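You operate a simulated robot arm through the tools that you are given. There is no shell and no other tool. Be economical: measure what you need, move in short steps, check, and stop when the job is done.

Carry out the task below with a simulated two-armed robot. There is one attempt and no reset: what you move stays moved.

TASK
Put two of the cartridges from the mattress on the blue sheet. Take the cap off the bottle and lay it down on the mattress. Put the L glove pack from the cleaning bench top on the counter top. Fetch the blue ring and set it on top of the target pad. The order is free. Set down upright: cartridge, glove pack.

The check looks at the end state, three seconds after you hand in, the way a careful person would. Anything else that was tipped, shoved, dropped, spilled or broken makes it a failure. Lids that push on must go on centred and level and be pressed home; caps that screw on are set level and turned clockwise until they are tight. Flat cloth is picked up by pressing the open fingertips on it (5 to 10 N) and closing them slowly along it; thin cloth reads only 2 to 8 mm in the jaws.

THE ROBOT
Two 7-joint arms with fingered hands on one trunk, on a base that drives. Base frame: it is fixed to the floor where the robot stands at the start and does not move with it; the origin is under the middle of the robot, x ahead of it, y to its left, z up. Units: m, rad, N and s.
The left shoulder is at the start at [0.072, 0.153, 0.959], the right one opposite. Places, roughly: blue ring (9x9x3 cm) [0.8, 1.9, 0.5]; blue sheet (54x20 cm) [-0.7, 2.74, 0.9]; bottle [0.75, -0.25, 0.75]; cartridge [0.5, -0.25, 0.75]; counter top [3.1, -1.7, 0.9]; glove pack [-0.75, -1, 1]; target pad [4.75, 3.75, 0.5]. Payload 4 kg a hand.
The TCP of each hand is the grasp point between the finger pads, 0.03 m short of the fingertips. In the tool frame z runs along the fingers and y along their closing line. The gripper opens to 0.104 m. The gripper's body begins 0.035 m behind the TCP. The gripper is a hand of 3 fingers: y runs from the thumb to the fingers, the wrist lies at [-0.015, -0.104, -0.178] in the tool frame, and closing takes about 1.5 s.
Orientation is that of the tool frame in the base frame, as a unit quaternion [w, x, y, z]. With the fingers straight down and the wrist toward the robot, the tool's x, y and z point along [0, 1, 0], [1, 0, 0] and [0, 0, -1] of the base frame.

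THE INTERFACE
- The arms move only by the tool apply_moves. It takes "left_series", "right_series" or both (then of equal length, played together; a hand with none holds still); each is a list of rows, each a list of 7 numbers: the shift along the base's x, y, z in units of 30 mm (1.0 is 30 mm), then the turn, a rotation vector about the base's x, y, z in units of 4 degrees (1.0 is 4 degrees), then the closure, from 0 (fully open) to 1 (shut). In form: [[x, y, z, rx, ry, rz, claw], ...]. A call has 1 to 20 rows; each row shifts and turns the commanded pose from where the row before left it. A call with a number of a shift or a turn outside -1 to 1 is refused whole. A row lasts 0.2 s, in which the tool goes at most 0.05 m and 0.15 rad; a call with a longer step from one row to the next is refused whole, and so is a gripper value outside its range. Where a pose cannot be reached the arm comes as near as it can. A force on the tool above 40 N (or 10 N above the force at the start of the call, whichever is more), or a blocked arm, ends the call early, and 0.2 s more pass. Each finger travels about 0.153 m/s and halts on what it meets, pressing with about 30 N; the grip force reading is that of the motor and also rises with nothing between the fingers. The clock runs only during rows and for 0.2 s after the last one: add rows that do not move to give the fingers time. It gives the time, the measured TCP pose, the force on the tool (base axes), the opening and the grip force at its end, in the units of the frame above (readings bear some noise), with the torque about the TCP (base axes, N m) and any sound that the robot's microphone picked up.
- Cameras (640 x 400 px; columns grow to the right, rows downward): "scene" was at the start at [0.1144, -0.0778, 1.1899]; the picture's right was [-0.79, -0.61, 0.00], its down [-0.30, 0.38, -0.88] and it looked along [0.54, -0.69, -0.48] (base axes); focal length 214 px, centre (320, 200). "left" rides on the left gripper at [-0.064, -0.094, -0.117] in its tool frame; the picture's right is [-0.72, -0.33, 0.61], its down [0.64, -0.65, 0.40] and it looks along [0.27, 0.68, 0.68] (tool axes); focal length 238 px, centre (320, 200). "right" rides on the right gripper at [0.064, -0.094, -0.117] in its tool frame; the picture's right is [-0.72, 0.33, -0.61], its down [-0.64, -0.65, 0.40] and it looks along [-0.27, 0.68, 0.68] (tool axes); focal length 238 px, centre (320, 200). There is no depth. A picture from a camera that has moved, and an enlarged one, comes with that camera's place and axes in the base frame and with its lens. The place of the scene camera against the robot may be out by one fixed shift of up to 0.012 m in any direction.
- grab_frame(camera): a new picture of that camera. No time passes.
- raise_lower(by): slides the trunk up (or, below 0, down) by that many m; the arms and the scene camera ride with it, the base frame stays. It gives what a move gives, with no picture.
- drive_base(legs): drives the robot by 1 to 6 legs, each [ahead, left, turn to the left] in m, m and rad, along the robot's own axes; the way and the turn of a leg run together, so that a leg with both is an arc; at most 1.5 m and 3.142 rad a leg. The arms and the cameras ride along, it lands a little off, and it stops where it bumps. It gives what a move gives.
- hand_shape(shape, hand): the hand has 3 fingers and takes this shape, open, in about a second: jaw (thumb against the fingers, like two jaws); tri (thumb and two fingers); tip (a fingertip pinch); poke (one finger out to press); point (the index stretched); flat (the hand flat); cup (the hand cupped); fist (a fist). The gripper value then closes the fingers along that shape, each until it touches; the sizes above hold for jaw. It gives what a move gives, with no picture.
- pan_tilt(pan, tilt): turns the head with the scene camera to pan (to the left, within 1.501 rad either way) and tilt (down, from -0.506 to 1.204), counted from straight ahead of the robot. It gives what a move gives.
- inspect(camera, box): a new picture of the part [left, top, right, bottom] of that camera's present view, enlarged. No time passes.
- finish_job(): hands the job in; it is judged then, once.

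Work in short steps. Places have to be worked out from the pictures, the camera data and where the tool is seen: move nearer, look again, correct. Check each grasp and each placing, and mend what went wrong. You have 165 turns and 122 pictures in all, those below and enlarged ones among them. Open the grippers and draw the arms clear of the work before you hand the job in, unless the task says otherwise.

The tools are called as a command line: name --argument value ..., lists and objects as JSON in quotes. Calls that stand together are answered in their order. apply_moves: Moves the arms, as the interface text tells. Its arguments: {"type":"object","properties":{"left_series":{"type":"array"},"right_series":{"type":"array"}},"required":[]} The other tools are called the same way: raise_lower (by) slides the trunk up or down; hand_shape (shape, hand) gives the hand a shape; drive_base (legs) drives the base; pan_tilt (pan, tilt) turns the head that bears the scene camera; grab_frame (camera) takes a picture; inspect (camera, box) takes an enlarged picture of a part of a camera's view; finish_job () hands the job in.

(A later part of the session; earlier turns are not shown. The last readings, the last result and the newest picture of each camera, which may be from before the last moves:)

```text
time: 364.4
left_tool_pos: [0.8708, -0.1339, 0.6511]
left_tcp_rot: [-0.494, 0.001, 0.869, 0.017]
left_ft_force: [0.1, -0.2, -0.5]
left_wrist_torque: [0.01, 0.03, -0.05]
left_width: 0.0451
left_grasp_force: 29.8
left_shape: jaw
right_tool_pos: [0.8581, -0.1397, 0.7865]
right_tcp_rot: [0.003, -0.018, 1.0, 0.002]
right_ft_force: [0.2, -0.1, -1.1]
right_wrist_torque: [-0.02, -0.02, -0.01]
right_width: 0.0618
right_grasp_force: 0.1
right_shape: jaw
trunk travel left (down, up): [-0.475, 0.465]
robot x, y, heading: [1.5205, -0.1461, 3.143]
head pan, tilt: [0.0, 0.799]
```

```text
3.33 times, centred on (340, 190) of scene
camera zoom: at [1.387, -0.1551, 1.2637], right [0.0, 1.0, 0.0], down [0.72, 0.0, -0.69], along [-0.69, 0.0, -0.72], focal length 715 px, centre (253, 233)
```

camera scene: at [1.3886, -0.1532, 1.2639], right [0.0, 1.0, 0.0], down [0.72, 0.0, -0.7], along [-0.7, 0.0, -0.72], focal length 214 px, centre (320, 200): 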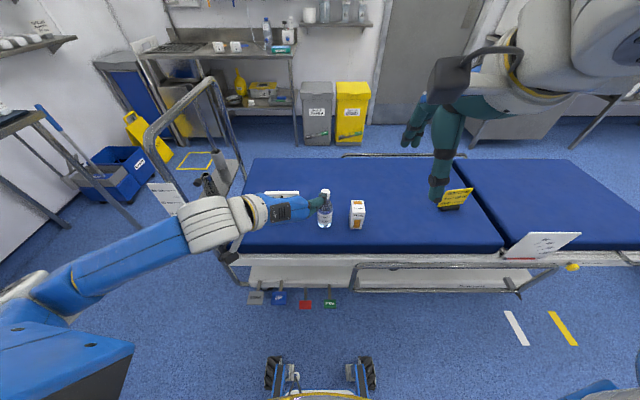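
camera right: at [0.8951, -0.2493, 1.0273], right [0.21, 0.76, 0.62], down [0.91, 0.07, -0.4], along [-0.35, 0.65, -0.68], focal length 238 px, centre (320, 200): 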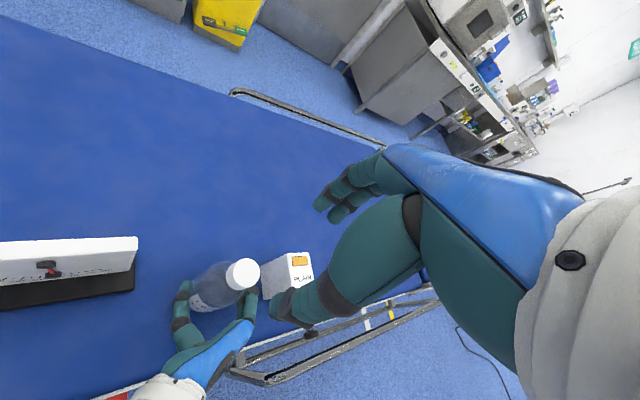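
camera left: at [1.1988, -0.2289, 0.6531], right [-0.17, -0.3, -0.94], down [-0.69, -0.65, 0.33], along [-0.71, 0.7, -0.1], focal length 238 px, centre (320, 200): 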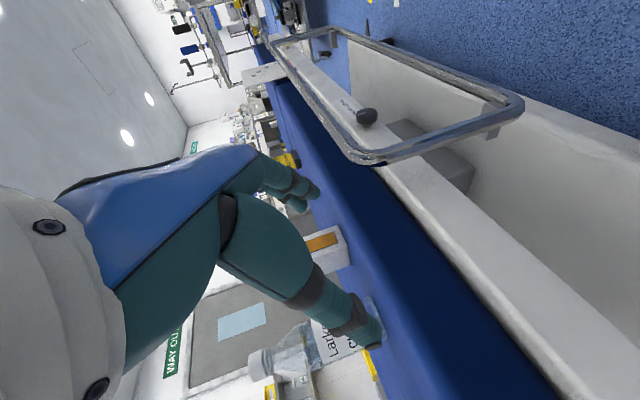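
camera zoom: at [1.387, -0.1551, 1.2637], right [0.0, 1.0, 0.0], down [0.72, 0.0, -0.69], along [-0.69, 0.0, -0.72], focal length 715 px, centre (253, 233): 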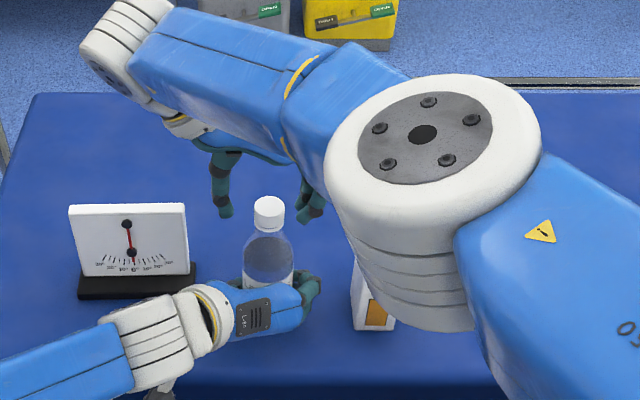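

Yaw −88° reached without trouble. I close on the cap and do a full counter-clockwise stroke of ~136°.

apply_moves --right_series '[[0, 0, 0, 0, 0, 0, 0.7], [0, 0, 0, 0, 0, 0, 1], [0, 0, 0, 0, 0, 0, 1], [0, 0, 0, 0, 0, 0, 1], [0, 0, 0.02, 0, 0, 1, 1], [0, 0, 0.02, 0, 0, 1, 1], [0, 0, 0.02, 0, 0, 1, 1], [0, 0, 0.02, 0, 0, 1, 1], [0, 0, 0.02, 0, 0, 1, 1], [0, 0, 0.02, 0, 0, 1, 1], [0, 0, 0.02, 0, 0, 1, 1], [0, 0, 0.02, 0, 0, 1, 1], [0, 0, 0.02, 0, 0, 1, 1], [0, 0, 0.02, 0, 0, 1, 1], [0, 0, 0.02, 0, 0, 1, 1], [0, 0, 0.02, 0, 0, 1, 1], [0, 0, 0.02, 0, 0, 1, 1], [0, 0, 0.02, 0, 0, 1, 1], [0, 0, 0.02, 0, 0, 1, 1], [0, 0, 0.02, 0, 0, 1, 1]]'

apply_moves --right_series '[[0, 0, 0.02, 0, 0, 1, 1], [0, 0, 0.02, 0, 0, 1, 1], [0, 0, 0.02, 0, 0, 1, 1], [0, 0, 0.02, 0, 0, 1, 1], [0, 0, 0.02, 0, 0, 1, 1], [0, 0, 0.02, 0, 0, 1, 1], [0, 0, 0.02, 0, 0, 1, 1], [0, 0, 0.02, 0, 0, 1, 1], [0, 0, 0.02, 0, 0, 1, 1], [0, 0, 0.02, 0, 0, 1, 1], [0, 0, 0.02, 0, 0, 1, 1], [0, 0, 0.02, 0, 0, 1, 1], [0, 0, 0.02, 0, 0, 1, 1], [0, 0, 0.02, 0, 0, 1, 1], [0, 0, 0.02, 0, 0, 1, 1], [0, 0, 0.02, 0, 0, 1, 1], [0, 0, 0.02, 0, 0, 1, 1]]'

inspect --camera "right" --box '[200, 130, 440, 330]'

```text
time: 368.6
left_tool_pos: [0.8697, -0.1338, 0.6501]
left_tcp_rot: [-0.494, 0.003, 0.869, 0.017]
left_ft_force: [0.4, -3.0, 20.0]
left_wrist_torque: [0.29, 0.34, 0.05]
left_width: 0.0446
left_grasp_force: 30.0
left_shape: jaw
right_tool_pos: [0.8597, -0.1376, 0.7958]
right_tcp_rot: [0.003, -0.546, 0.838, 0.0]
right_ft_force: [0.3, 2.4, -20.7]
right_wrist_torque: [0.01, -0.01, -0.03]
right_width: 0.022
right_grasp_force: 30.2
right_shape: jaw
trunk travel left (down, up): [-0.475, 0.465]
robot x, y, heading: [1.5158, -0.1473, 3.146]
head pan, tilt: [0.0, 0.799]
```

```text
time: 372.2
left_tool_pos: [0.8712, -0.1348, 0.648]
left_tcp_rot: [-0.493, 0.002, 0.87, 0.014]
left_ft_force: [-2.9, -3.1, 3.0]
left_wrist_torque: [0.15, 0.05, 0.03]
left_width: 0.0343
left_grasp_force: 29.4
left_shape: jaw
right_tool_pos: [0.8576, -0.1371, 0.8075]
right_tcp_rot: [0.001, 0.921, -0.389, -0.002]
right_ft_force: [2.4, 3.3, -3.5]
right_wrist_torque: [0.37, -0.4, -0.01]
right_width: 0.022
right_grasp_force: 30.1
right_shape: jaw
trunk travel left (down, up): [-0.475, 0.465]
robot x, y, heading: [1.5192, -0.1541, 3.138]
head pan, tilt: [0.0, 0.799]
```

```text
2.00 times, centred on (320, 230) of right
camera zoom: at [0.9706, -0.1186, 0.9252], right [-0.73, 0.29, 0.62], down [0.02, 0.91, -0.4], along [-0.68, -0.28, -0.68], focal length 477 px, centre (320, 140)
```

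zoom: 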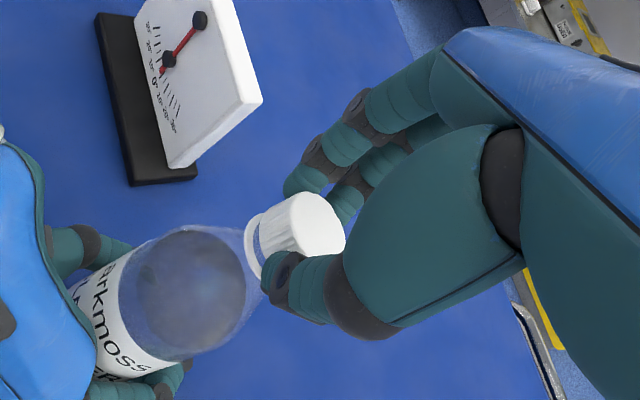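

I raised too fast (20 mm): the bottle slid up in the left hand with the cap still on. I push it gently back down to the mattress.

apply_moves --right_series '[[0, 0, -0.15, 0, 0, 0, 1], [0, 0, -0.15, 0, 0, 0, 1], [0, 0, -0.15, 0, 0, 0, 1], [0, 0, 0, 0, 0, 0, 1]]'

inspect --camera "scene" --box '[260, 130, 420, 250]'

```text
time: 373.2
left_tool_pos: [0.8717, -0.1343, 0.6474]
left_tcp_rot: [-0.492, 0.003, 0.87, 0.014]
left_ft_force: [1.2, -0.8, -18.7]
left_wrist_torque: [-0.01, 0.11, 0.02]
left_width: 0.0344
left_grasp_force: 29.9
left_shape: jaw
right_tool_pos: [0.8565, -0.1376, 0.7951]
right_tcp_rot: [0.0, 0.921, -0.391, -0.003]
right_ft_force: [-1.1, 0.8, 17.8]
right_wrist_torque: [0.26, -0.16, -0.01]
right_width: 0.0236
right_grasp_force: 30.2
right_shape: jaw
trunk travel left (down, up): [-0.475, 0.465]
robot x, y, heading: [1.515, -0.1477, 3.145]
head pan, tilt: [0.0, 0.799]
```

```text
3.33 times, centred on (340, 190) of scene
camera zoom: at [1.3869, -0.153, 1.2637], right [0.0, 1.0, 0.0], down [0.72, 0.0, -0.69], along [-0.69, 0.0, -0.72], focal length 715 px, centre (253, 233)
```

zoom: 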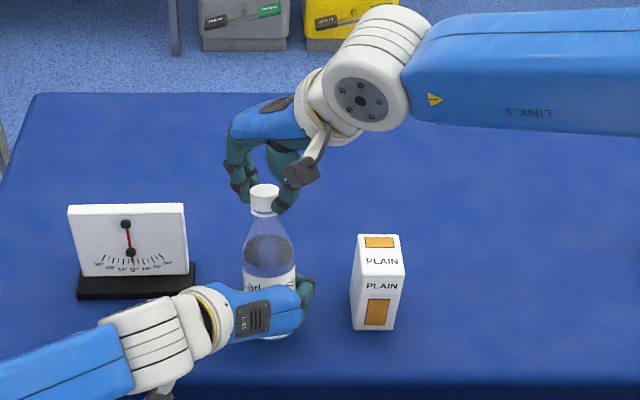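

The bottle now seems slightly tilted in the left hand. I relieve the force, then open the left hand while the right holds the cap, and look.

apply_moves --right_series '[[0, 0, 0.15, 0, 0, 0, 1], [0, 0, 0.1, 0, 0, 0, 1], [0, 0, 0, 0, 0, 0, 1], [0, 0, 0, 0, 0, 0, 1], [0, 0, 0, 0, 0, 0, 1], [0, 0, 0, 0, 0, 0, 1], [0, 0, 0, 0, 0, 0, 1]]' --left_series '[[0, 0, 0, 0, 0, 0, 1], [0, 0, 0, 0, 0, 0, 1], [0, 0, 0, 0, 0, 0, 0.8], [0, 0, 0, 0, 0, 0, 0.6], [0, 0, 0, 0, 0, 0, 0.4], [0, 0, 0, 0, 0, 0, 0.25], [0, 0, 0, 0, 0, 0, 0.25]]'

grab_frame --camera "right"

inspect --camera "scene" --box '[260, 130, 420, 250]'

```text
time: 374.8
left_tool_pos: [0.8695, -0.1332, 0.6499]
left_tcp_rot: [-0.495, 0.002, 0.869, 0.017]
left_ft_force: [-0.2, 0.1, 0.2]
left_wrist_torque: [0.03, -0.04, -0.02]
left_width: 0.0778
left_grasp_force: 0.0
left_shape: jaw
right_tool_pos: [0.8588, -0.1364, 0.8007]
right_tcp_rot: [-0.001, 0.921, -0.39, -0.001]
right_ft_force: [0.4, 0.4, 0.0]
right_wrist_torque: [0.01, 0.01, 0.02]
right_width: 0.023
right_grasp_force: 30.0
right_shape: jaw
trunk travel left (down, up): [-0.475, 0.465]
robot x, y, heading: [1.5173, -0.1491, 3.142]
head pan, tilt: [0.0, 0.799]
```

```text
24 pictures are left
camera right: at [0.9708, -0.1186, 0.9187], right [-0.73, 0.29, 0.62], down [0.02, 0.92, -0.4], along [-0.68, -0.28, -0.68], focal length 238 px, centre (320, 200)
```

right: 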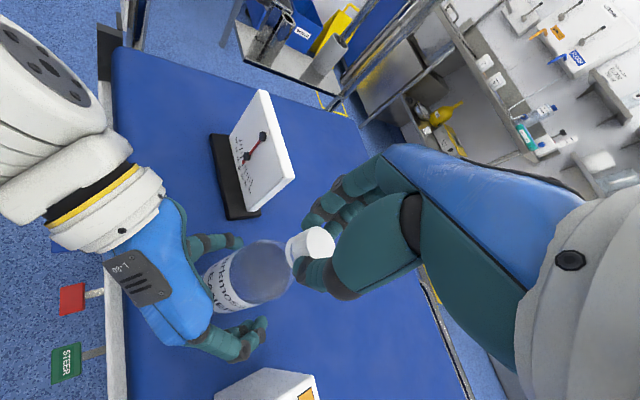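

```text
3.33 times, centred on (340, 190) of scene
camera zoom: at [1.3869, -0.153, 1.2637], right [0.0, 1.0, 0.0], down [0.72, 0.0, -0.69], along [-0.69, 0.0, -0.72], focal length 715 px, centre (253, 233)
```

zoom: 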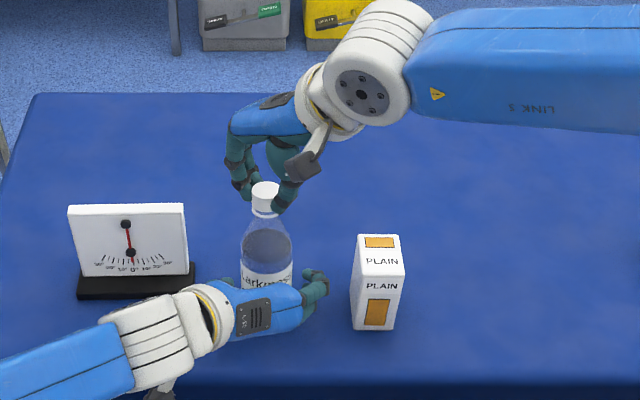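

Right-hand load is ~0, so the bottle seems to stand on the mattress and the cap may already be free. I raise the right hand 3 cm with the left loosely guarding.

apply_moves --right_series '[[0, 0, 0.2, 0, 0, 0, 1], [0, 0, 0.2, 0, 0, 0, 1], [0, 0, 0.3, 0, 0, 0, 1], [0, 0, 0.3, 0, 0, 0, 1]]'

inspect --camera "scene" --box '[260, 130, 420, 250]'

```text
time: 375.8
left_tool_pos: [0.8694, -0.1352, 0.6494]
left_tcp_rot: [-0.494, 0.002, 0.869, 0.016]
left_ft_force: [-0.5, 0.7, -0.2]
left_wrist_torque: [0.0, -0.02, 0.03]
left_width: 0.0777
left_grasp_force: 0.1
left_shape: jaw
right_tool_pos: [0.8599, -0.1365, 0.8317]
right_tcp_rot: [-0.001, 0.921, -0.391, -0.002]
right_ft_force: [-0.4, 0.8, -1.1]
right_wrist_torque: [0.02, -0.01, 0.02]
right_width: 0.0231
right_grasp_force: 29.9
right_shape: jaw
trunk travel left (down, up): [-0.475, 0.465]
robot x, y, heading: [1.5179, -0.1509, 3.145]
head pan, tilt: [0.0, 0.799]
```

```text
3.33 times, centred on (340, 190) of scene
camera zoom: at [1.3871, -0.153, 1.2637], right [0.0, 1.0, 0.0], down [0.72, 0.0, -0.69], along [-0.69, 0.0, -0.72], focal length 715 px, centre (253, 233)
```

zoom: 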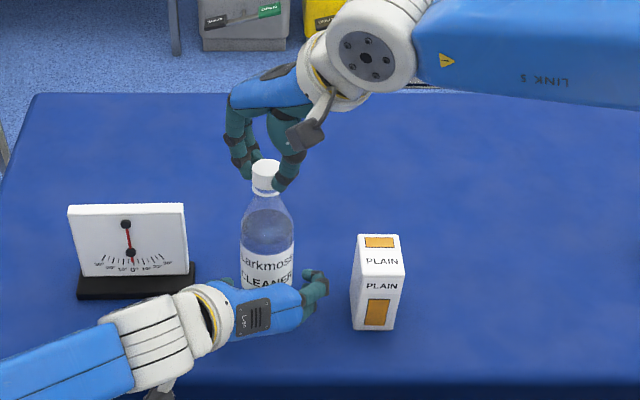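

The bottle came up with the cap—still threaded, and undamaged. I lower it back onto the mattress and re-grip it with the left hand.

apply_moves --right_series '[[0, 0, -0.5, 0, 0, 0, 1], [0, 0, -0.5, 0, 0, 0, 1], [0, 0, -0.25, 0, 0, 0, 1], [0, 0, -0.15, 0, 0, 0, 1], [0, 0, 0, 0, 0, 0, 1]]'

```text
time: 377.0
left_tool_pos: [0.8708, -0.1338, 0.6498]
left_tcp_rot: [-0.495, 0.003, 0.869, 0.016]
left_ft_force: [0.5, -0.2, 0.2]
left_wrist_torque: [0.0, -0.01, 0.0]
left_width: 0.0776
left_grasp_force: 0.1
left_shape: jaw
right_tool_pos: [0.8592, -0.1375, 0.7902]
right_tcp_rot: [0.0, 0.921, -0.389, -0.002]
right_ft_force: [0.3, 0.6, 1.6]
right_wrist_torque: [-0.02, -0.02, 0.01]
right_width: 0.0231
right_grasp_force: 30.1
right_shape: jaw
trunk travel left (down, up): [-0.475, 0.465]
robot x, y, heading: [1.5193, -0.1487, 3.139]
head pan, tilt: [0.0, 0.799]
```

Base touches again (load reversed). I close the left hand, then open the right and rotate back −136°.

apply_moves --left_series '[[0, 0, 0, 0, 0, 0, 0.25], [0, 0, 0, 0, 0, 0, 0.4], [0, 0, 0, 0, 0, 0, 0.6], [0, 0, 0, 0, 0, 0, 1], [0, 0, 0, 0, 0, 0, 1], [0, 0, 0, 0, 0, 0, 1], [0, 0, 0, 0, 0, 0, 1], [0, 0, 0, 0, 0, 0, 1], [0, 0, 0, 0, 0, 0, 1]]' --right_series '[[0, 0, -0.1, 0, 0, 0, 1], [0, 0, 0, 0, 0, 0, 1], [0, 0, 0, 0, 0, 0, 1], [0, 0, 0, 0, 0, 0, 1], [0, 0, 0, 0, 0, 0, 1], [0, 0, 0, 0, 0, 0, 1], [0, 0, 0, 0, 0, 0, 0.7], [0, 0, 0, 0, 0, 0, 0.4], [0, 0, 0, 0, 0, 0, 0.4]]'

inspect --camera "right" --box '[200, 130, 440, 330]'

```text
time: 379.0
left_tool_pos: [0.8701, -0.1319, 0.6498]
left_tcp_rot: [-0.494, 0.003, 0.87, 0.017]
left_ft_force: [-0.6, 0.3, 2.4]
left_wrist_torque: [0.06, 0.07, -0.02]
left_width: 0.0399
left_grasp_force: 29.8
left_shape: jaw
right_tool_pos: [0.8595, -0.137, 0.7846]
right_tcp_rot: [-0.002, 0.921, -0.39, -0.002]
right_ft_force: [0.5, -0.3, -0.4]
right_wrist_torque: [0.03, -0.02, 0.01]
right_width: 0.0618
right_grasp_force: 0.1
right_shape: jaw
trunk travel left (down, up): [-0.475, 0.465]
robot x, y, heading: [1.5173, -0.1444, 3.143]
head pan, tilt: [0.0, 0.799]
```

```text
2.00 times, centred on (320, 230) of right
camera zoom: at [0.9712, -0.1184, 0.9022], right [-0.73, 0.29, 0.62], down [0.02, 0.92, -0.4], along [-0.68, -0.28, -0.68], focal length 477 px, centre (320, 140)
```

zoom: 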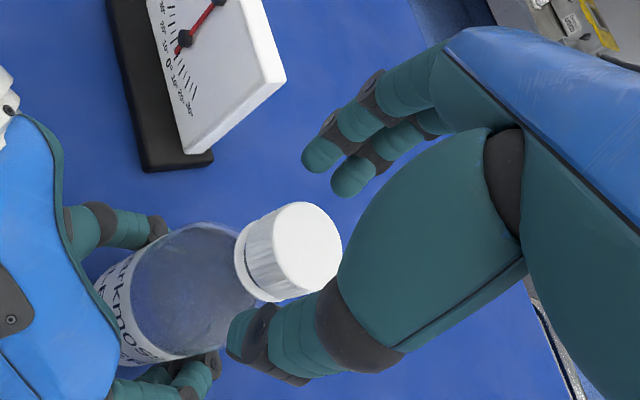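

The cap shows a gap to its ring, so it is coming off. I rotate back and make another full stroke with almost no lift.

apply_moves --right_series '[[0, 0, 0, 0, 0, -1, 0.4], [0, 0, 0, 0, 0, -1, 0.4], [0, 0, 0, 0, 0, -1, 0.4], [0, 0, 0, 0, 0, -1, 0.4], [0, 0, 0, 0, 0, -1, 0.4], [0, 0, 0, 0, 0, -1, 0.4], [0, 0, 0, 0, 0, -1, 0.4], [0, 0, 0, 0, 0, -1, 0.4], [0, 0, 0, 0, 0, -1, 0.4], [0, 0, 0, 0, 0, -1, 0.4], [0, 0, 0, 0, 0, -1, 0.4], [0, 0, 0, 0, 0, -1, 0.4], [0, 0, 0, 0, 0, -1, 0.4], [0, 0, 0, 0, 0, -1, 0.4], [0, 0, 0, 0, 0, -1, 0.4], [0, 0, 0, 0, 0, -1, 0.4], [0, 0, 0, 0, 0, -1, 0.4]]'

apply_moves --right_series '[[0, 0, 0, 0, 0, -1, 0.4], [0, 0, 0, 0, 0, -1, 0.4], [0, 0, 0, 0, 0, -1, 0.4], [0, 0, 0, 0, 0, -1, 0.4], [0, 0, 0, 0, 0, -1, 0.4], [0, 0, 0, 0, 0, -1, 0.4], [0, 0, 0, 0, 0, -1, 0.4], [0, 0, 0, 0, 0, -1, 0.4], [0, 0, 0, 0, 0, -1, 0.4], [0, 0, 0, 0, 0, -1, 0.4], [0, 0, 0, 0, 0, -1, 0.4], [0, 0, 0, 0, 0, -1, 0.4], [0, 0, 0, 0, 0, -1, 0.4], [0, 0, 0, 0, 0, -1, 0.4], [0, 0, 0, 0, 0, 0, 0.7], [0, 0, 0, 0, 0, 0, 1], [0, 0, 0, 0, 0, 0, 1], [0, 0, 0, 0, 0, 0, 1]]'

apply_moves --right_series '[[0, 0, 0.002, 0, 0, 1, 1], [0, 0, 0.002, 0, 0, 1, 1], [0, 0, 0.002, 0, 0, 1, 1], [0, 0, 0.002, 0, 0, 1, 1], [0, 0, 0.002, 0, 0, 1, 1], [0, 0, 0.002, 0, 0, 1, 1], [0, 0, 0.002, 0, 0, 1, 1], [0, 0, 0.002, 0, 0, 1, 1], [0, 0, 0.002, 0, 0, 1, 1], [0, 0, 0.002, 0, 0, 1, 1], [0, 0, 0.002, 0, 0, 1, 1], [0, 0, 0.002, 0, 0, 1, 1], [0, 0, 0.002, 0, 0, 1, 1], [0, 0, 0.002, 0, 0, 1, 1], [0, 0, 0.002, 0, 0, 1, 1], [0, 0, 0.002, 0, 0, 1, 1]]'

apply_moves --right_series '[[0, 0, 0.002, 0, 0, 1, 1], [0, 0, 0.002, 0, 0, 1, 1], [0, 0, 0.002, 0, 0, 1, 1], [0, 0, 0.002, 0, 0, 1, 1], [0, 0, 0.002, 0, 0, 1, 1], [0, 0, 0.002, 0, 0, 1, 1], [0, 0, 0.002, 0, 0, 1, 1], [0, 0, 0.002, 0, 0, 1, 1], [0, 0, 0.002, 0, 0, 1, 1], [0, 0, 0.002, 0, 0, 1, 1], [0, 0, 0.002, 0, 0, 1, 1], [0, 0, 0.002, 0, 0, 1, 1], [0, 0, 0.002, 0, 0, 1, 1], [0, 0, 0.002, 0, 0, 1, 1], [0, 0, 0.002, 0, 0, 1, 1]]'

inspect --camera "right" --box '[200, 130, 440, 330]'

```text
time: 382.6
left_tool_pos: [0.8698, -0.1333, 0.6503]
left_tcp_rot: [-0.495, 0.002, 0.869, 0.016]
left_ft_force: [-0.6, 1.1, 2.1]
left_wrist_torque: [0.02, 0.03, -0.02]
left_width: 0.0402
left_grasp_force: 29.8
left_shape: jaw
right_tool_pos: [0.8592, -0.1381, 0.7853]
right_tcp_rot: [0.002, -0.544, 0.839, 0.001]
right_ft_force: [0.1, 0.3, 0.2]
right_wrist_torque: [-0.01, 0.04, 0.02]
right_width: 0.0619
right_grasp_force: 0.0
right_shape: jaw
trunk travel left (down, up): [-0.475, 0.465]
robot x, y, heading: [1.5133, -0.1492, 3.14]
head pan, tilt: [0.0, 0.799]
```

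```text
time: 386.4
left_tool_pos: [0.8698, -0.1346, 0.6499]
left_tcp_rot: [-0.495, 0.003, 0.869, 0.017]
left_ft_force: [0.8, 0.2, 2.4]
left_wrist_torque: [0.02, 0.05, -0.01]
left_width: 0.0397
left_grasp_force: 29.8
left_shape: jaw
right_tool_pos: [0.858, -0.137, 0.7843]
right_tcp_rot: [0.003, -0.087, 0.996, 0.001]
right_ft_force: [-1.7, 0.0, -1.4]
right_wrist_torque: [0.03, 0.01, -0.01]
right_width: 0.0209
right_grasp_force: 29.8
right_shape: jaw
trunk travel left (down, up): [-0.475, 0.465]
robot x, y, heading: [1.5162, -0.1495, 3.143]
head pan, tilt: [0.0, 0.799]
```

```text
time: 389.8
left_tool_pos: [0.8702, -0.1336, 0.6502]
left_tcp_rot: [-0.494, 0.002, 0.869, 0.016]
left_ft_force: [-1.4, -0.1, 1.6]
left_wrist_torque: [0.0, -0.01, 0.01]
left_width: 0.0397
left_grasp_force: 30.0
left_shape: jaw
right_tool_pos: [0.8593, -0.136, 0.787]
right_tcp_rot: [0.002, -0.602, 0.798, 0.001]
right_ft_force: [1.1, -0.1, 0.2]
right_wrist_torque: [-0.03, -0.05, 0.02]
right_width: 0.0203
right_grasp_force: 30.2
right_shape: jaw
trunk travel left (down, up): [-0.475, 0.465]
robot x, y, heading: [1.5143, -0.1507, -3.141]
head pan, tilt: [0.0, 0.799]
```

```text
time: 393.0
left_tool_pos: [0.87, -0.1336, 0.6514]
left_tcp_rot: [-0.494, 0.003, 0.869, 0.017]
left_ft_force: [-1.0, -0.3, 0.6]
left_wrist_torque: [0.0, -0.11, 0.02]
left_width: 0.0393
left_grasp_force: 30.2
left_shape: jaw
right_tool_pos: [0.8594, -0.1358, 0.7893]
right_tcp_rot: [-0.001, 0.921, -0.39, -0.002]
right_ft_force: [0.7, 1.3, -0.5]
right_wrist_torque: [0.02, -0.04, -0.03]
right_width: 0.02
right_grasp_force: 30.0
right_shape: jaw
trunk travel left (down, up): [-0.475, 0.465]
robot x, y, heading: [1.5165, -0.1483, 3.143]
head pan, tilt: [0.0, 0.799]
```

```text
2.00 times, centred on (320, 230) of right
camera zoom: at [0.9708, -0.1177, 0.9062], right [-0.73, 0.29, 0.62], down [0.02, 0.92, -0.4], along [-0.68, -0.28, -0.68], focal length 477 px, centre (320, 140)
```

zoom: 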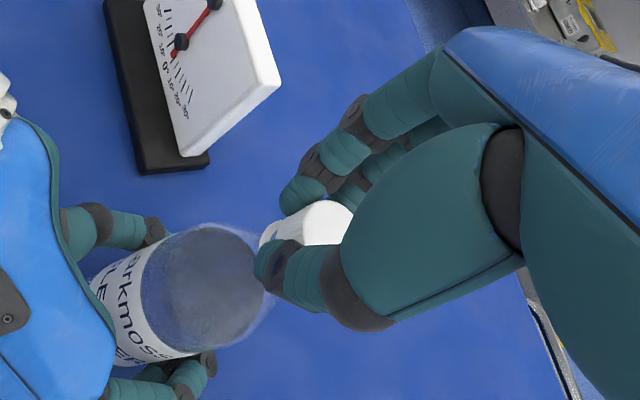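

About one full turn done. I test with a gentle 6 mm lift and read the forces.

apply_moves --right_series '[[0, 0, 0.1, 0, 0, 0, 1], [0, 0, 0.1, 0, 0, 0, 1]]'

```text
time: 393.6
left_tool_pos: [0.8698, -0.1328, 0.65]
left_tcp_rot: [-0.493, 0.002, 0.87, 0.016]
left_ft_force: [-0.7, -0.8, 1.4]
left_wrist_torque: [0.02, -0.06, 0.0]
left_width: 0.0396
left_grasp_force: 29.7
left_shape: jaw
right_tool_pos: [0.8582, -0.1361, 0.7949]
right_tcp_rot: [-0.001, 0.921, -0.39, -0.002]
right_ft_force: [1.0, 0.9, -1.5]
right_wrist_torque: [0.0, -0.02, -0.02]
right_width: 0.0202
right_grasp_force: 29.2
right_shape: jaw
trunk travel left (down, up): [-0.475, 0.465]
robot x, y, heading: [1.5135, -0.1524, 3.142]
head pan, tilt: [0.0, 0.799]
```

No resistance. I raise 3 cm more and look.

apply_moves --right_series '[[0, 0, 0.3, 0, 0, 0, 1], [0, 0, 0.3, 0, 0, 0, 1], [0, 0, 0.4, 0, 0, 0, 1]]'

inspect --camera "scene" --box '[260, 130, 420, 250]'

```text
time: 394.4
left_tool_pos: [0.8694, -0.1328, 0.6497]
left_tcp_rot: [-0.494, 0.003, 0.869, 0.016]
left_ft_force: [0.1, 0.7, 1.8]
left_wrist_torque: [0.05, 0.0, -0.03]
left_width: 0.0398
left_grasp_force: 29.6
left_shape: jaw
right_tool_pos: [0.8604, -0.1365, 0.8244]
right_tcp_rot: [-0.001, 0.92, -0.391, -0.001]
right_ft_force: [-0.7, -0.4, -0.1]
right_wrist_torque: [0.0, 0.0, -0.01]
right_width: 0.0157
right_grasp_force: 30.4
right_shape: jaw
trunk travel left (down, up): [-0.475, 0.465]
robot x, y, heading: [1.5186, -0.1511, 3.142]
head pan, tilt: [0.0, 0.799]
```

```text
3.33 times, centred on (340, 190) of scene
camera zoom: at [1.3876, -0.153, 1.2638], right [0.0, 1.0, 0.0], down [0.72, 0.0, -0.7], along [-0.7, 0.0, -0.72], focal length 715 px, centre (253, 233)
```

zoom: 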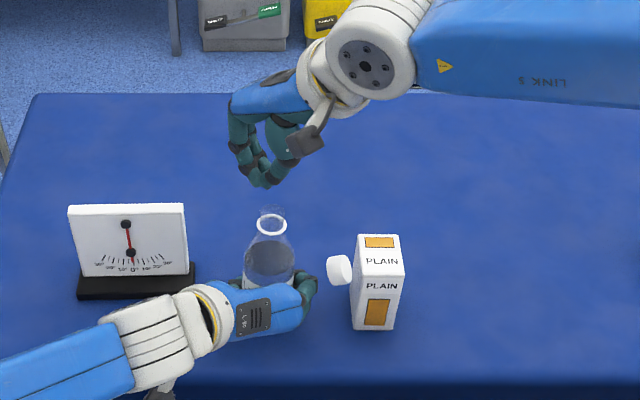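

The cap is off but slipped out of the fingers toward the cartridge. I lift the right hand clear and look where it settled.

apply_moves --right_series '[[0, 0, 0.8, 0, 0, 0, 1], [0, 0.3, 1, 0, 0, 0, 0.8], [0, 0.5, 1, 0, 0, 0, 0.5], [0, 0, 1, 0, 0, 0, 0.4], [0, 0, 0.5, 0, 0, 0, 0.4]]'

inspect --camera "scene" --box '[280, 170, 400, 260]'

```text
time: 395.6
left_tool_pos: [0.8706, -0.132, 0.6502]
left_tcp_rot: [-0.494, 0.002, 0.869, 0.018]
left_ft_force: [-0.4, -0.4, 0.5]
left_wrist_torque: [0.08, 0.04, 0.01]
left_width: 0.0398
left_grasp_force: 29.6
left_shape: jaw
right_tool_pos: [0.8586, -0.1124, 0.9544]
right_tcp_rot: [-0.001, 0.92, -0.391, -0.002]
right_ft_force: [0.3, -0.2, -0.1]
right_wrist_torque: [0.0, 0.0, -0.04]
right_width: 0.0619
right_grasp_force: 0.0
right_shape: jaw
trunk travel left (down, up): [-0.475, 0.465]
robot x, y, heading: [1.519, -0.1488, 3.144]
head pan, tilt: [0.0, 0.799]
```

```text
4.44 times, centred on (340, 215) of scene
camera zoom: at [1.3875, -0.1531, 1.2638], right [0.0, 1.0, 0.0], down [0.72, 0.0, -0.7], along [-0.7, 0.0, -0.72], focal length 953 px, centre (231, 133)
```

zoom: 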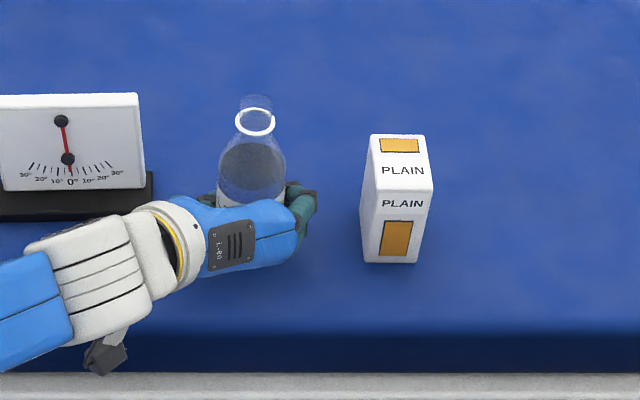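

The cap has moved on; I take a full view to find it.

pan_tilt --pan 0.0 --tilt 0.95

grab_frame --camera "scene"

grab_frame --camera "right"

```text
time: 396.3
left_tool_pos: [0.8707, -0.1332, 0.6499]
left_tcp_rot: [-0.494, 0.003, 0.869, 0.016]
left_ft_force: [0.1, -0.4, 0.8]
left_wrist_torque: [0.03, 0.01, 0.0]
left_width: 0.0398
left_grasp_force: 29.9
left_shape: jaw
right_tool_pos: [0.8566, -0.1143, 0.9539]
right_tcp_rot: [-0.001, 0.921, -0.39, -0.001]
right_ft_force: [-0.5, 0.6, 0.2]
right_wrist_torque: [0.0, -0.01, -0.02]
right_width: 0.0619
right_grasp_force: 0.1
right_shape: jaw
trunk travel left (down, up): [-0.475, 0.465]
robot x, y, heading: [1.517, -0.1507, 3.148]
head pan, tilt: [0.0, 0.949]
```

```text
17 pictures are left
camera scene: at [1.3954, -0.1529, 1.2523], right [0.0, 1.0, 0.0], down [0.81, 0.0, -0.58], along [-0.58, 0.0, -0.81], focal length 214 px, centre (320, 200)
```

scene: 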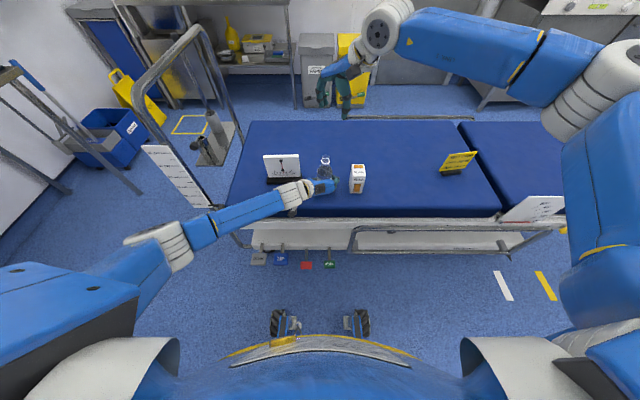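

```text
16 pictures are left
camera right: at [0.9702, -0.0954, 1.0707], right [-0.73, 0.29, 0.62], down [0.02, 0.92, -0.4], along [-0.68, -0.28, -0.68], focal length 238 px, centre (320, 200)
```

right: 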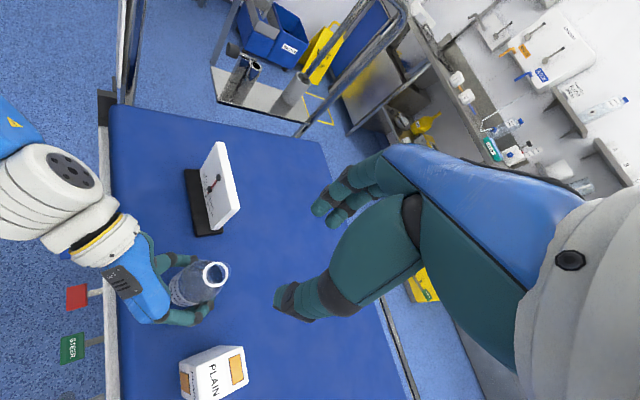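

The cap is not visible yet; it may be hidden behind the left hand or the cartridge. I check with the left camera.

grab_frame --camera "left"

inspect --camera "scene" --box '[240, 120, 480, 300]'

```text
15 pictures are left
camera left: at [1.002, -0.2305, 0.6525], right [-0.17, -0.3, -0.94], down [-0.69, -0.65, 0.33], along [-0.71, 0.7, -0.1], focal length 238 px, centre (320, 200)
```

left: 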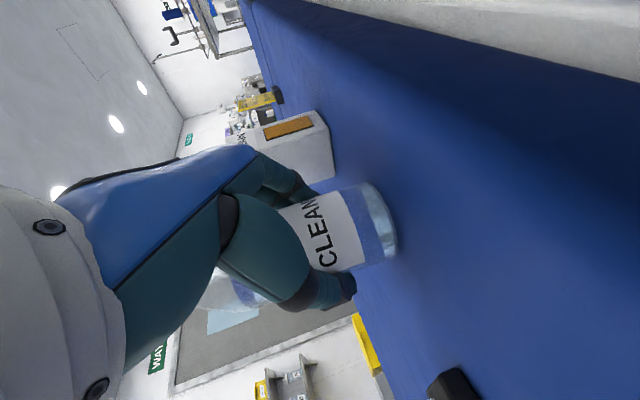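

```text
2.22 times, centred on (360, 210) of scene
camera zoom: at [1.3954, -0.1529, 1.2523], right [0.0, 1.0, 0.0], down [0.81, 0.0, -0.58], along [-0.58, 0.0, -0.81], focal length 477 px, centre (231, 178)
```

zoom: 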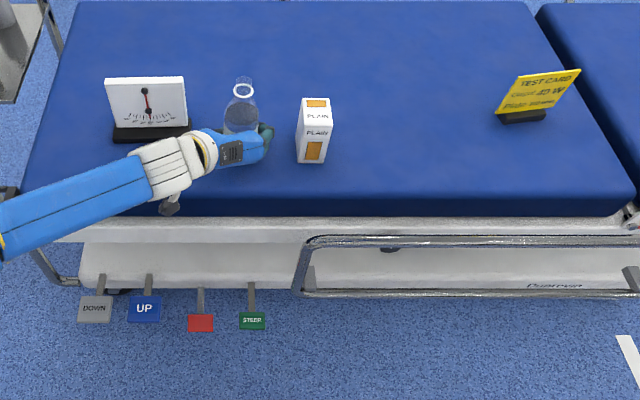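

Not there. I move the right hand/camera toward +y to look behind the cartridge.

apply_moves --right_series '[[0.3, 1, 0.2, 0, 0, 0, 0.4], [0.3, 1, 0.2, 0, 0, 0, 0.4], [0, 1, 0.2, 0, 0, 0, 0.4], [0, 1, 0.2, 0, 0, 0, 0.4], [0, 1, 0.2, 0, 0, 0, 0.4], [0, 1, 0, 0, 0, 0, 0.4], [0, 1, 0, 0, 0, 0, 0.4], [0, 1, 0, 0, 0, 0, 0.4]]'

grab_frame --camera "right"

```text
time: 398.1
left_tool_pos: [0.8701, -0.1324, 0.6499]
left_tcp_rot: [-0.495, 0.002, 0.869, 0.015]
left_ft_force: [0.3, 0.0, 1.5]
left_wrist_torque: [0.03, 0.0, 0.0]
left_width: 0.0396
left_grasp_force: 30.1
left_shape: jaw
right_tool_pos: [0.8753, -0.0542, 0.9649]
right_tcp_rot: [-0.001, 0.921, -0.39, -0.002]
right_ft_force: [-0.3, -0.2, 1.0]
right_wrist_torque: [0.02, -0.02, 0.02]
right_width: 0.0621
right_grasp_force: 0.1
right_shape: jaw
right hand out of reach, approached as far as the arm can: row 3, 4, 5, 6, 7, 8
trunk travel left (down, up): [-0.475, 0.465]
robot x, y, heading: [1.5147, -0.153, 3.142]
head pan, tilt: [0.0, 0.949]
```

```text
13 pictures are left
camera right: at [0.9883, -0.0342, 1.0823], right [-0.73, 0.29, 0.62], down [0.02, 0.92, -0.4], along [-0.68, -0.28, -0.68], focal length 238 px, centre (320, 200)
```

right: 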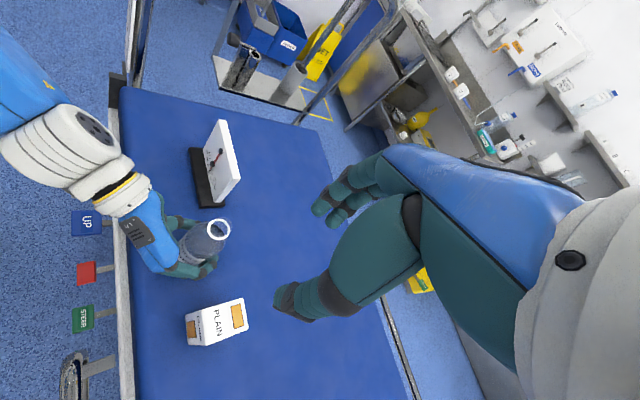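

Not behind it either. It may have rolled off onto the white bed frame or the floor on my side; I zoom there.

inspect --camera "scene" --box '[290, 195, 450, 295]'

```text
4.00 times, centred on (370, 245) of scene
camera zoom: at [1.3956, -0.1525, 1.2523], right [0.0, 1.0, 0.0], down [0.81, 0.0, -0.58], along [-0.58, 0.0, -0.81], focal length 858 px, centre (120, 20)
```

zoom: 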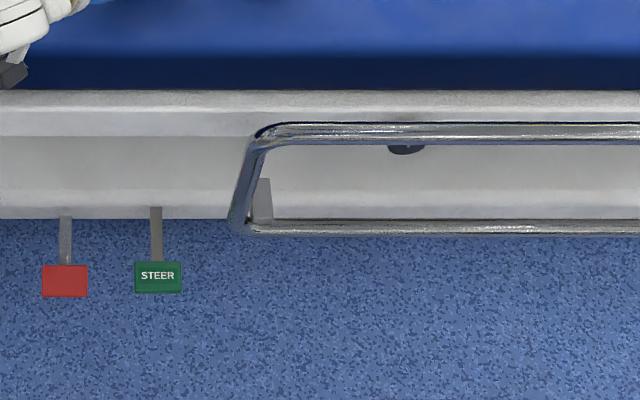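

Cap not in view; it likely bounced off toward my side. First I release the open bottle gently and withdraw the left hand.

apply_moves --left_series '[[0, 0, 0, 0, 0, 0, 0.9], [0, 0, 0, 0, 0, 0, 0.75], [0, 0, 0, 0, 0, 0, 0.6], [0, 0, 0, 0, 0, 0, 0.45], [0, 0, 0, 0, 0, 0, 0.3], [0, 0, 0, 0, 0, 0, 0.2], [0, 0, 0, 0, 0, 0, 0.2], [0.4, 0, 0, 0, 0, 0, 0.2], [0.7, 0, 0, 0, 0, 0, 0.2], [0.9, 0, 0, 0, 0, 0, 0.2], [0.9, 0, 0, 0, 0, 0, 0.2], [0.9, 0, 0, 0, 0, 0, 0.2], [0.9, 0, 0, 0, 0, 0, 0.2], [0.9, 0, 0.5, 0, 0, 0, 0.2], [0.5, 0, 1, 0, 0, 0, 0.2], [0, 0, 1, 0, 0, 0, 0.2], [0, -0.5, 1, 0, 0, 0, 0.2], [0, -1, 1, 0, 0, 0, 0.2], [0, -1, 1, 0, 0, 0, 0.2]]'

pan_tilt --pan -0.5 --tilt 1.0

grab_frame --camera "scene"

```text
time: 402.1
left_tool_pos: [1.055, -0.2088, 0.8167]
left_tcp_rot: [-0.494, 0.002, 0.87, 0.016]
left_ft_force: [-0.9, 0.8, -0.3]
left_wrist_torque: [-0.05, 0.03, 0.01]
left_width: 0.0833
left_grasp_force: 0.1
left_shape: jaw
right_tool_pos: [0.8766, -0.0542, 0.9644]
right_tcp_rot: [-0.001, 0.921, -0.391, -0.003]
right_ft_force: [0.0, -0.6, -0.2]
right_wrist_torque: [0.05, -0.01, 0.01]
right_width: 0.0622
right_grasp_force: 0.0
right_shape: jaw
trunk travel left (down, up): [-0.475, 0.465]
robot x, y, heading: [1.5184, -0.1515, 3.143]
head pan, tilt: [0.0, 0.949]
```

```text
time: 403.0
left_tool_pos: [1.0548, -0.2074, 0.8172]
left_tcp_rot: [-0.494, 0.003, 0.869, 0.017]
left_ft_force: [0.0, -1.0, 0.0]
left_wrist_torque: [-0.02, -0.03, 0.0]
left_width: 0.083
left_grasp_force: 0.0
left_shape: jaw
right_tool_pos: [0.8772, -0.0531, 0.9643]
right_tcp_rot: [-0.001, 0.92, -0.391, -0.002]
right_ft_force: [-0.2, 0.2, 0.0]
right_wrist_torque: [0.01, -0.03, -0.01]
right_width: 0.0621
right_grasp_force: 0.1
right_shape: jaw
trunk travel left (down, up): [-0.475, 0.465]
robot x, y, heading: [1.5163, -0.1464, 3.141]
head pan, tilt: [-0.499, 1.0]
```

```text
11 pictures are left
camera scene: at [1.4073, -0.1198, 1.2487], right [0.48, 0.88, 0.0], down [0.74, -0.4, -0.54], along [-0.47, 0.26, -0.84], focal length 214 px, centre (320, 200)
```

scene: 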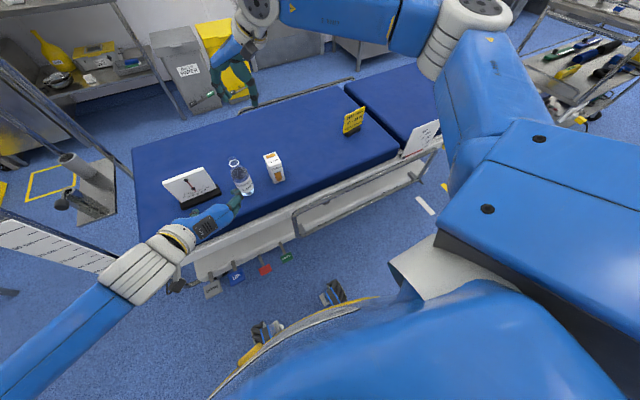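

The bottle stands upright; still no cap seen. I swing the right camera round to view the space just behind the cartridge.

apply_moves --right_series '[[0, 0, 0, 0, 0, -1, 0.4], [0, 0, 0, 0, 0, -1, 0.4], [0, 0, 0, 0, 0, -1, 0.4], [0, 0, 0, 0, 0, -1, 0.4], [0, 0, 0, 0, 0, -1, 0.4], [0, 0, 0, 0, 0, -1, 0.4], [0, 0, 0, 0, 0, -1, 0.4], [0, 0, 0, 0, 0, -1, 0.4], [0, 0, 0, 0, 0, -1, 0.4], [0, 0, 0, 0, 0, -1, 0.4], [0, 0, 0, 0, 0, -1, 0.4], [0, 0, 0, 0, 0, -1, 0.4], [0, 0, 0, 0, 0, -1, 0.4], [0, 0, 0, 0, 0, -1, 0.4], [0, 0, 0, 0, 0, -1, 0.4], [0, 0, 0, 0, 0, -1, 0.4], [0, 0, 0, 0, 0, -1, 0.4], [0, 0, 0, 0, 0, -1, 0.4]]'

apply_moves --right_series '[[-0.5, -0.1, 0, 0, 0, -1, 0.4], [-0.5, -0.1, 0, 0, 0, -1, 0.4], [-0.5, -0.1, 0, 0, 0, -1, 0.4], [-0.5, -0.1, 0, 0, 0, -1, 0.4], [-0.5, -0.1, 0, 0, 0, -1, 0.4], [-0.5, -0.1, 0, 0, 0, -1, 0.4], [-0.5, -0.1, 0, 0, 0, -1, 0.4], [-0.5, 0, 0, 0, 0, -1, 0.4], [0, 0, 0, 0, 0, -1, 0.4], [0, 0, 0, 0, 0, -1, 0.4], [0, 0, 0, 0, 0, -1, 0.4], [0, 0, 0, 0, 0, -1, 0.4], [0, 0, 0, 0, 0, -1, 0.4], [0, 0, 0, 0, 0, -1, 0.4], [0, 0, 0, 0, 0, -1, 0.4]]'

grab_frame --camera "right"

```text
time: 406.8
left_tool_pos: [1.0543, -0.2099, 0.816]
left_tcp_rot: [-0.493, 0.002, 0.87, 0.017]
left_ft_force: [-0.3, 0.4, -0.7]
left_wrist_torque: [0.03, 0.0, 0.02]
left_width: 0.083
left_grasp_force: 0.0
left_shape: jaw
right_tool_pos: [0.8757, -0.0544, 0.966]
right_tcp_rot: [0.002, -0.515, 0.857, 0.002]
right_ft_force: [-0.2, -0.3, -0.3]
right_wrist_torque: [-0.01, 0.02, 0.04]
right_width: 0.062
right_grasp_force: 0.1
right_shape: jaw
trunk travel left (down, up): [-0.475, 0.465]
robot x, y, heading: [1.5112, -0.1473, 3.139]
head pan, tilt: [-0.499, 1.0]
```

```text
time: 410.0
left_tool_pos: [1.0542, -0.2096, 0.8168]
left_tcp_rot: [-0.494, 0.003, 0.869, 0.016]
left_ft_force: [-0.4, 0.3, 0.4]
left_wrist_torque: [-0.03, 0.0, -0.04]
left_width: 0.083
left_grasp_force: 0.0
left_shape: jaw
right_tool_pos: [0.8068, -0.0518, 0.9703]
right_tcp_rot: [0.002, -0.018, 1.0, 0.001]
right_ft_force: [-0.3, 0.6, -0.4]
right_wrist_torque: [0.02, 0.01, -0.01]
right_width: 0.0617
right_grasp_force: 0.1
right_shape: jaw
right hand out of reach, approached as far as the arm can: row 8, 9, 10, 11, 12, 13, 14, 15
trunk travel left (down, up): [-0.475, 0.465]
robot x, y, heading: [1.5121, -0.1485, 3.139]
head pan, tilt: [-0.499, 1.0]
```

```text
10 pictures are left
camera right: at [0.7447, -0.1491, 1.0883], right [0.71, 0.35, 0.62], down [0.66, -0.63, -0.4], along [0.25, 0.69, -0.68], focal length 238 px, centre (320, 200)
```

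right: 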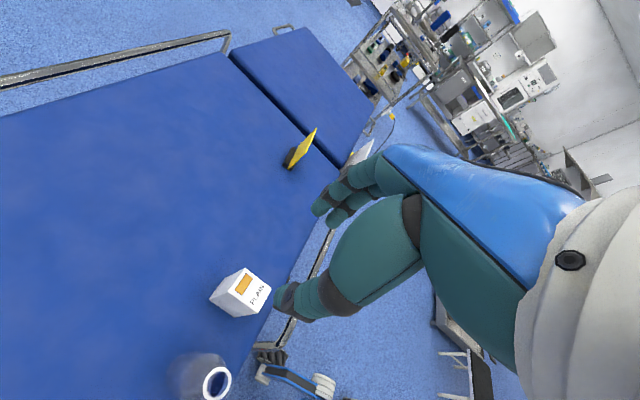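

Nothing behind the cartridge. I draw the right hand back, and back the robot off to view the floor and under the bed edge.

apply_moves --right_series '[[0.8, 0.3, 0.5, 0, 0, 1, 0.4], [0.8, 0.3, 0.5, 0, 0, 1, 0.4], [0.8, 0.3, 0.5, 0, 0, 1, 0.4], [0.8, 0.3, 0.5, 0, 0, 1, 0.4], [0.8, 0.3, 0, 0, 0, 1, 0.4], [0.8, 0.3, 0, 0, 0, 1, 0.4], [0.8, 0.3, 0, 0, 0, 1, 0.4], [0.8, 0.3, 0, 0, 0, 1, 0.4], [0.8, 0, 0, 0, 0, 1, 0.4], [0.8, 0, 0, 0, 0, 1, 0.4]]'

drive_base --legs '[[-0.55, 0, 0]]'

pan_tilt --pan -0.2 --tilt 0.9

grab_frame --camera "scene"

```text
time: 412.2
left_tool_pos: [1.054, -0.2096, 0.8159]
left_tcp_rot: [-0.495, 0.003, 0.869, 0.016]
left_ft_force: [1.1, -0.2, -0.4]
left_wrist_torque: [0.03, 0.01, 0.01]
left_width: 0.0831
left_grasp_force: 0.1
left_shape: jaw
right_tool_pos: [1.05, 0.023, 1.0307]
right_tcp_rot: [0.001, -0.359, 0.934, 0.001]
right_ft_force: [-0.3, 1.2, -0.2]
right_wrist_torque: [0.0, 0.03, 0.02]
right_width: 0.0623
right_grasp_force: 0.2
right_shape: jaw
trunk travel left (down, up): [-0.475, 0.465]
robot x, y, heading: [1.5127, -0.1525, -3.142]
head pan, tilt: [-0.499, 1.0]
```

```text
time: 415.4
left_tool_pos: [1.6013, -0.2101, 0.8153]
left_tcp_rot: [-0.494, 0.001, 0.869, 0.016]
left_ft_force: [0.6, 0.5, 0.3]
left_wrist_torque: [0.04, 0.01, -0.04]
left_width: 0.0832
left_grasp_force: 0.1
left_shape: jaw
right_tool_pos: [1.5948, 0.0213, 1.0311]
right_tcp_rot: [0.003, -0.361, 0.933, 0.0]
right_ft_force: [0.5, -0.3, 0.3]
right_wrist_torque: [-0.05, -0.03, -0.02]
right_width: 0.0622
right_grasp_force: 0.1
right_shape: jaw
trunk travel left (down, up): [-0.475, 0.465]
robot x, y, heading: [2.0657, -0.148, -3.133]
head pan, tilt: [-0.499, 1.0]
```

```text
time: 416.2
left_tool_pos: [1.6042, -0.2091, 0.8168]
left_tcp_rot: [-0.494, 0.001, 0.869, 0.016]
left_ft_force: [-0.1, -0.3, 0.1]
left_wrist_torque: [-0.01, -0.02, -0.06]
left_width: 0.0831
left_grasp_force: 0.2
left_shape: jaw
right_tool_pos: [1.5977, 0.0231, 1.032]
right_tcp_rot: [0.002, -0.361, 0.932, 0.001]
right_ft_force: [0.0, 0.6, -0.6]
right_wrist_torque: [0.0, -0.01, -0.03]
right_width: 0.062
right_grasp_force: 0.0
right_shape: jaw
trunk travel left (down, up): [-0.475, 0.465]
robot x, y, heading: [2.0637, -0.1467, -3.143]
head pan, tilt: [-0.201, 0.901]
```

```text
9 pictures are left
camera scene: at [1.943, -0.1383, 1.256], right [0.2, 0.98, 0.0], down [0.77, -0.15, -0.62], along [-0.61, 0.12, -0.79], focal length 214 px, centre (320, 200)
```

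scene: 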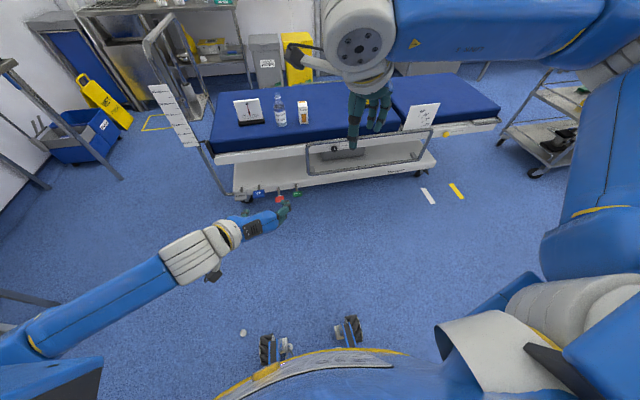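

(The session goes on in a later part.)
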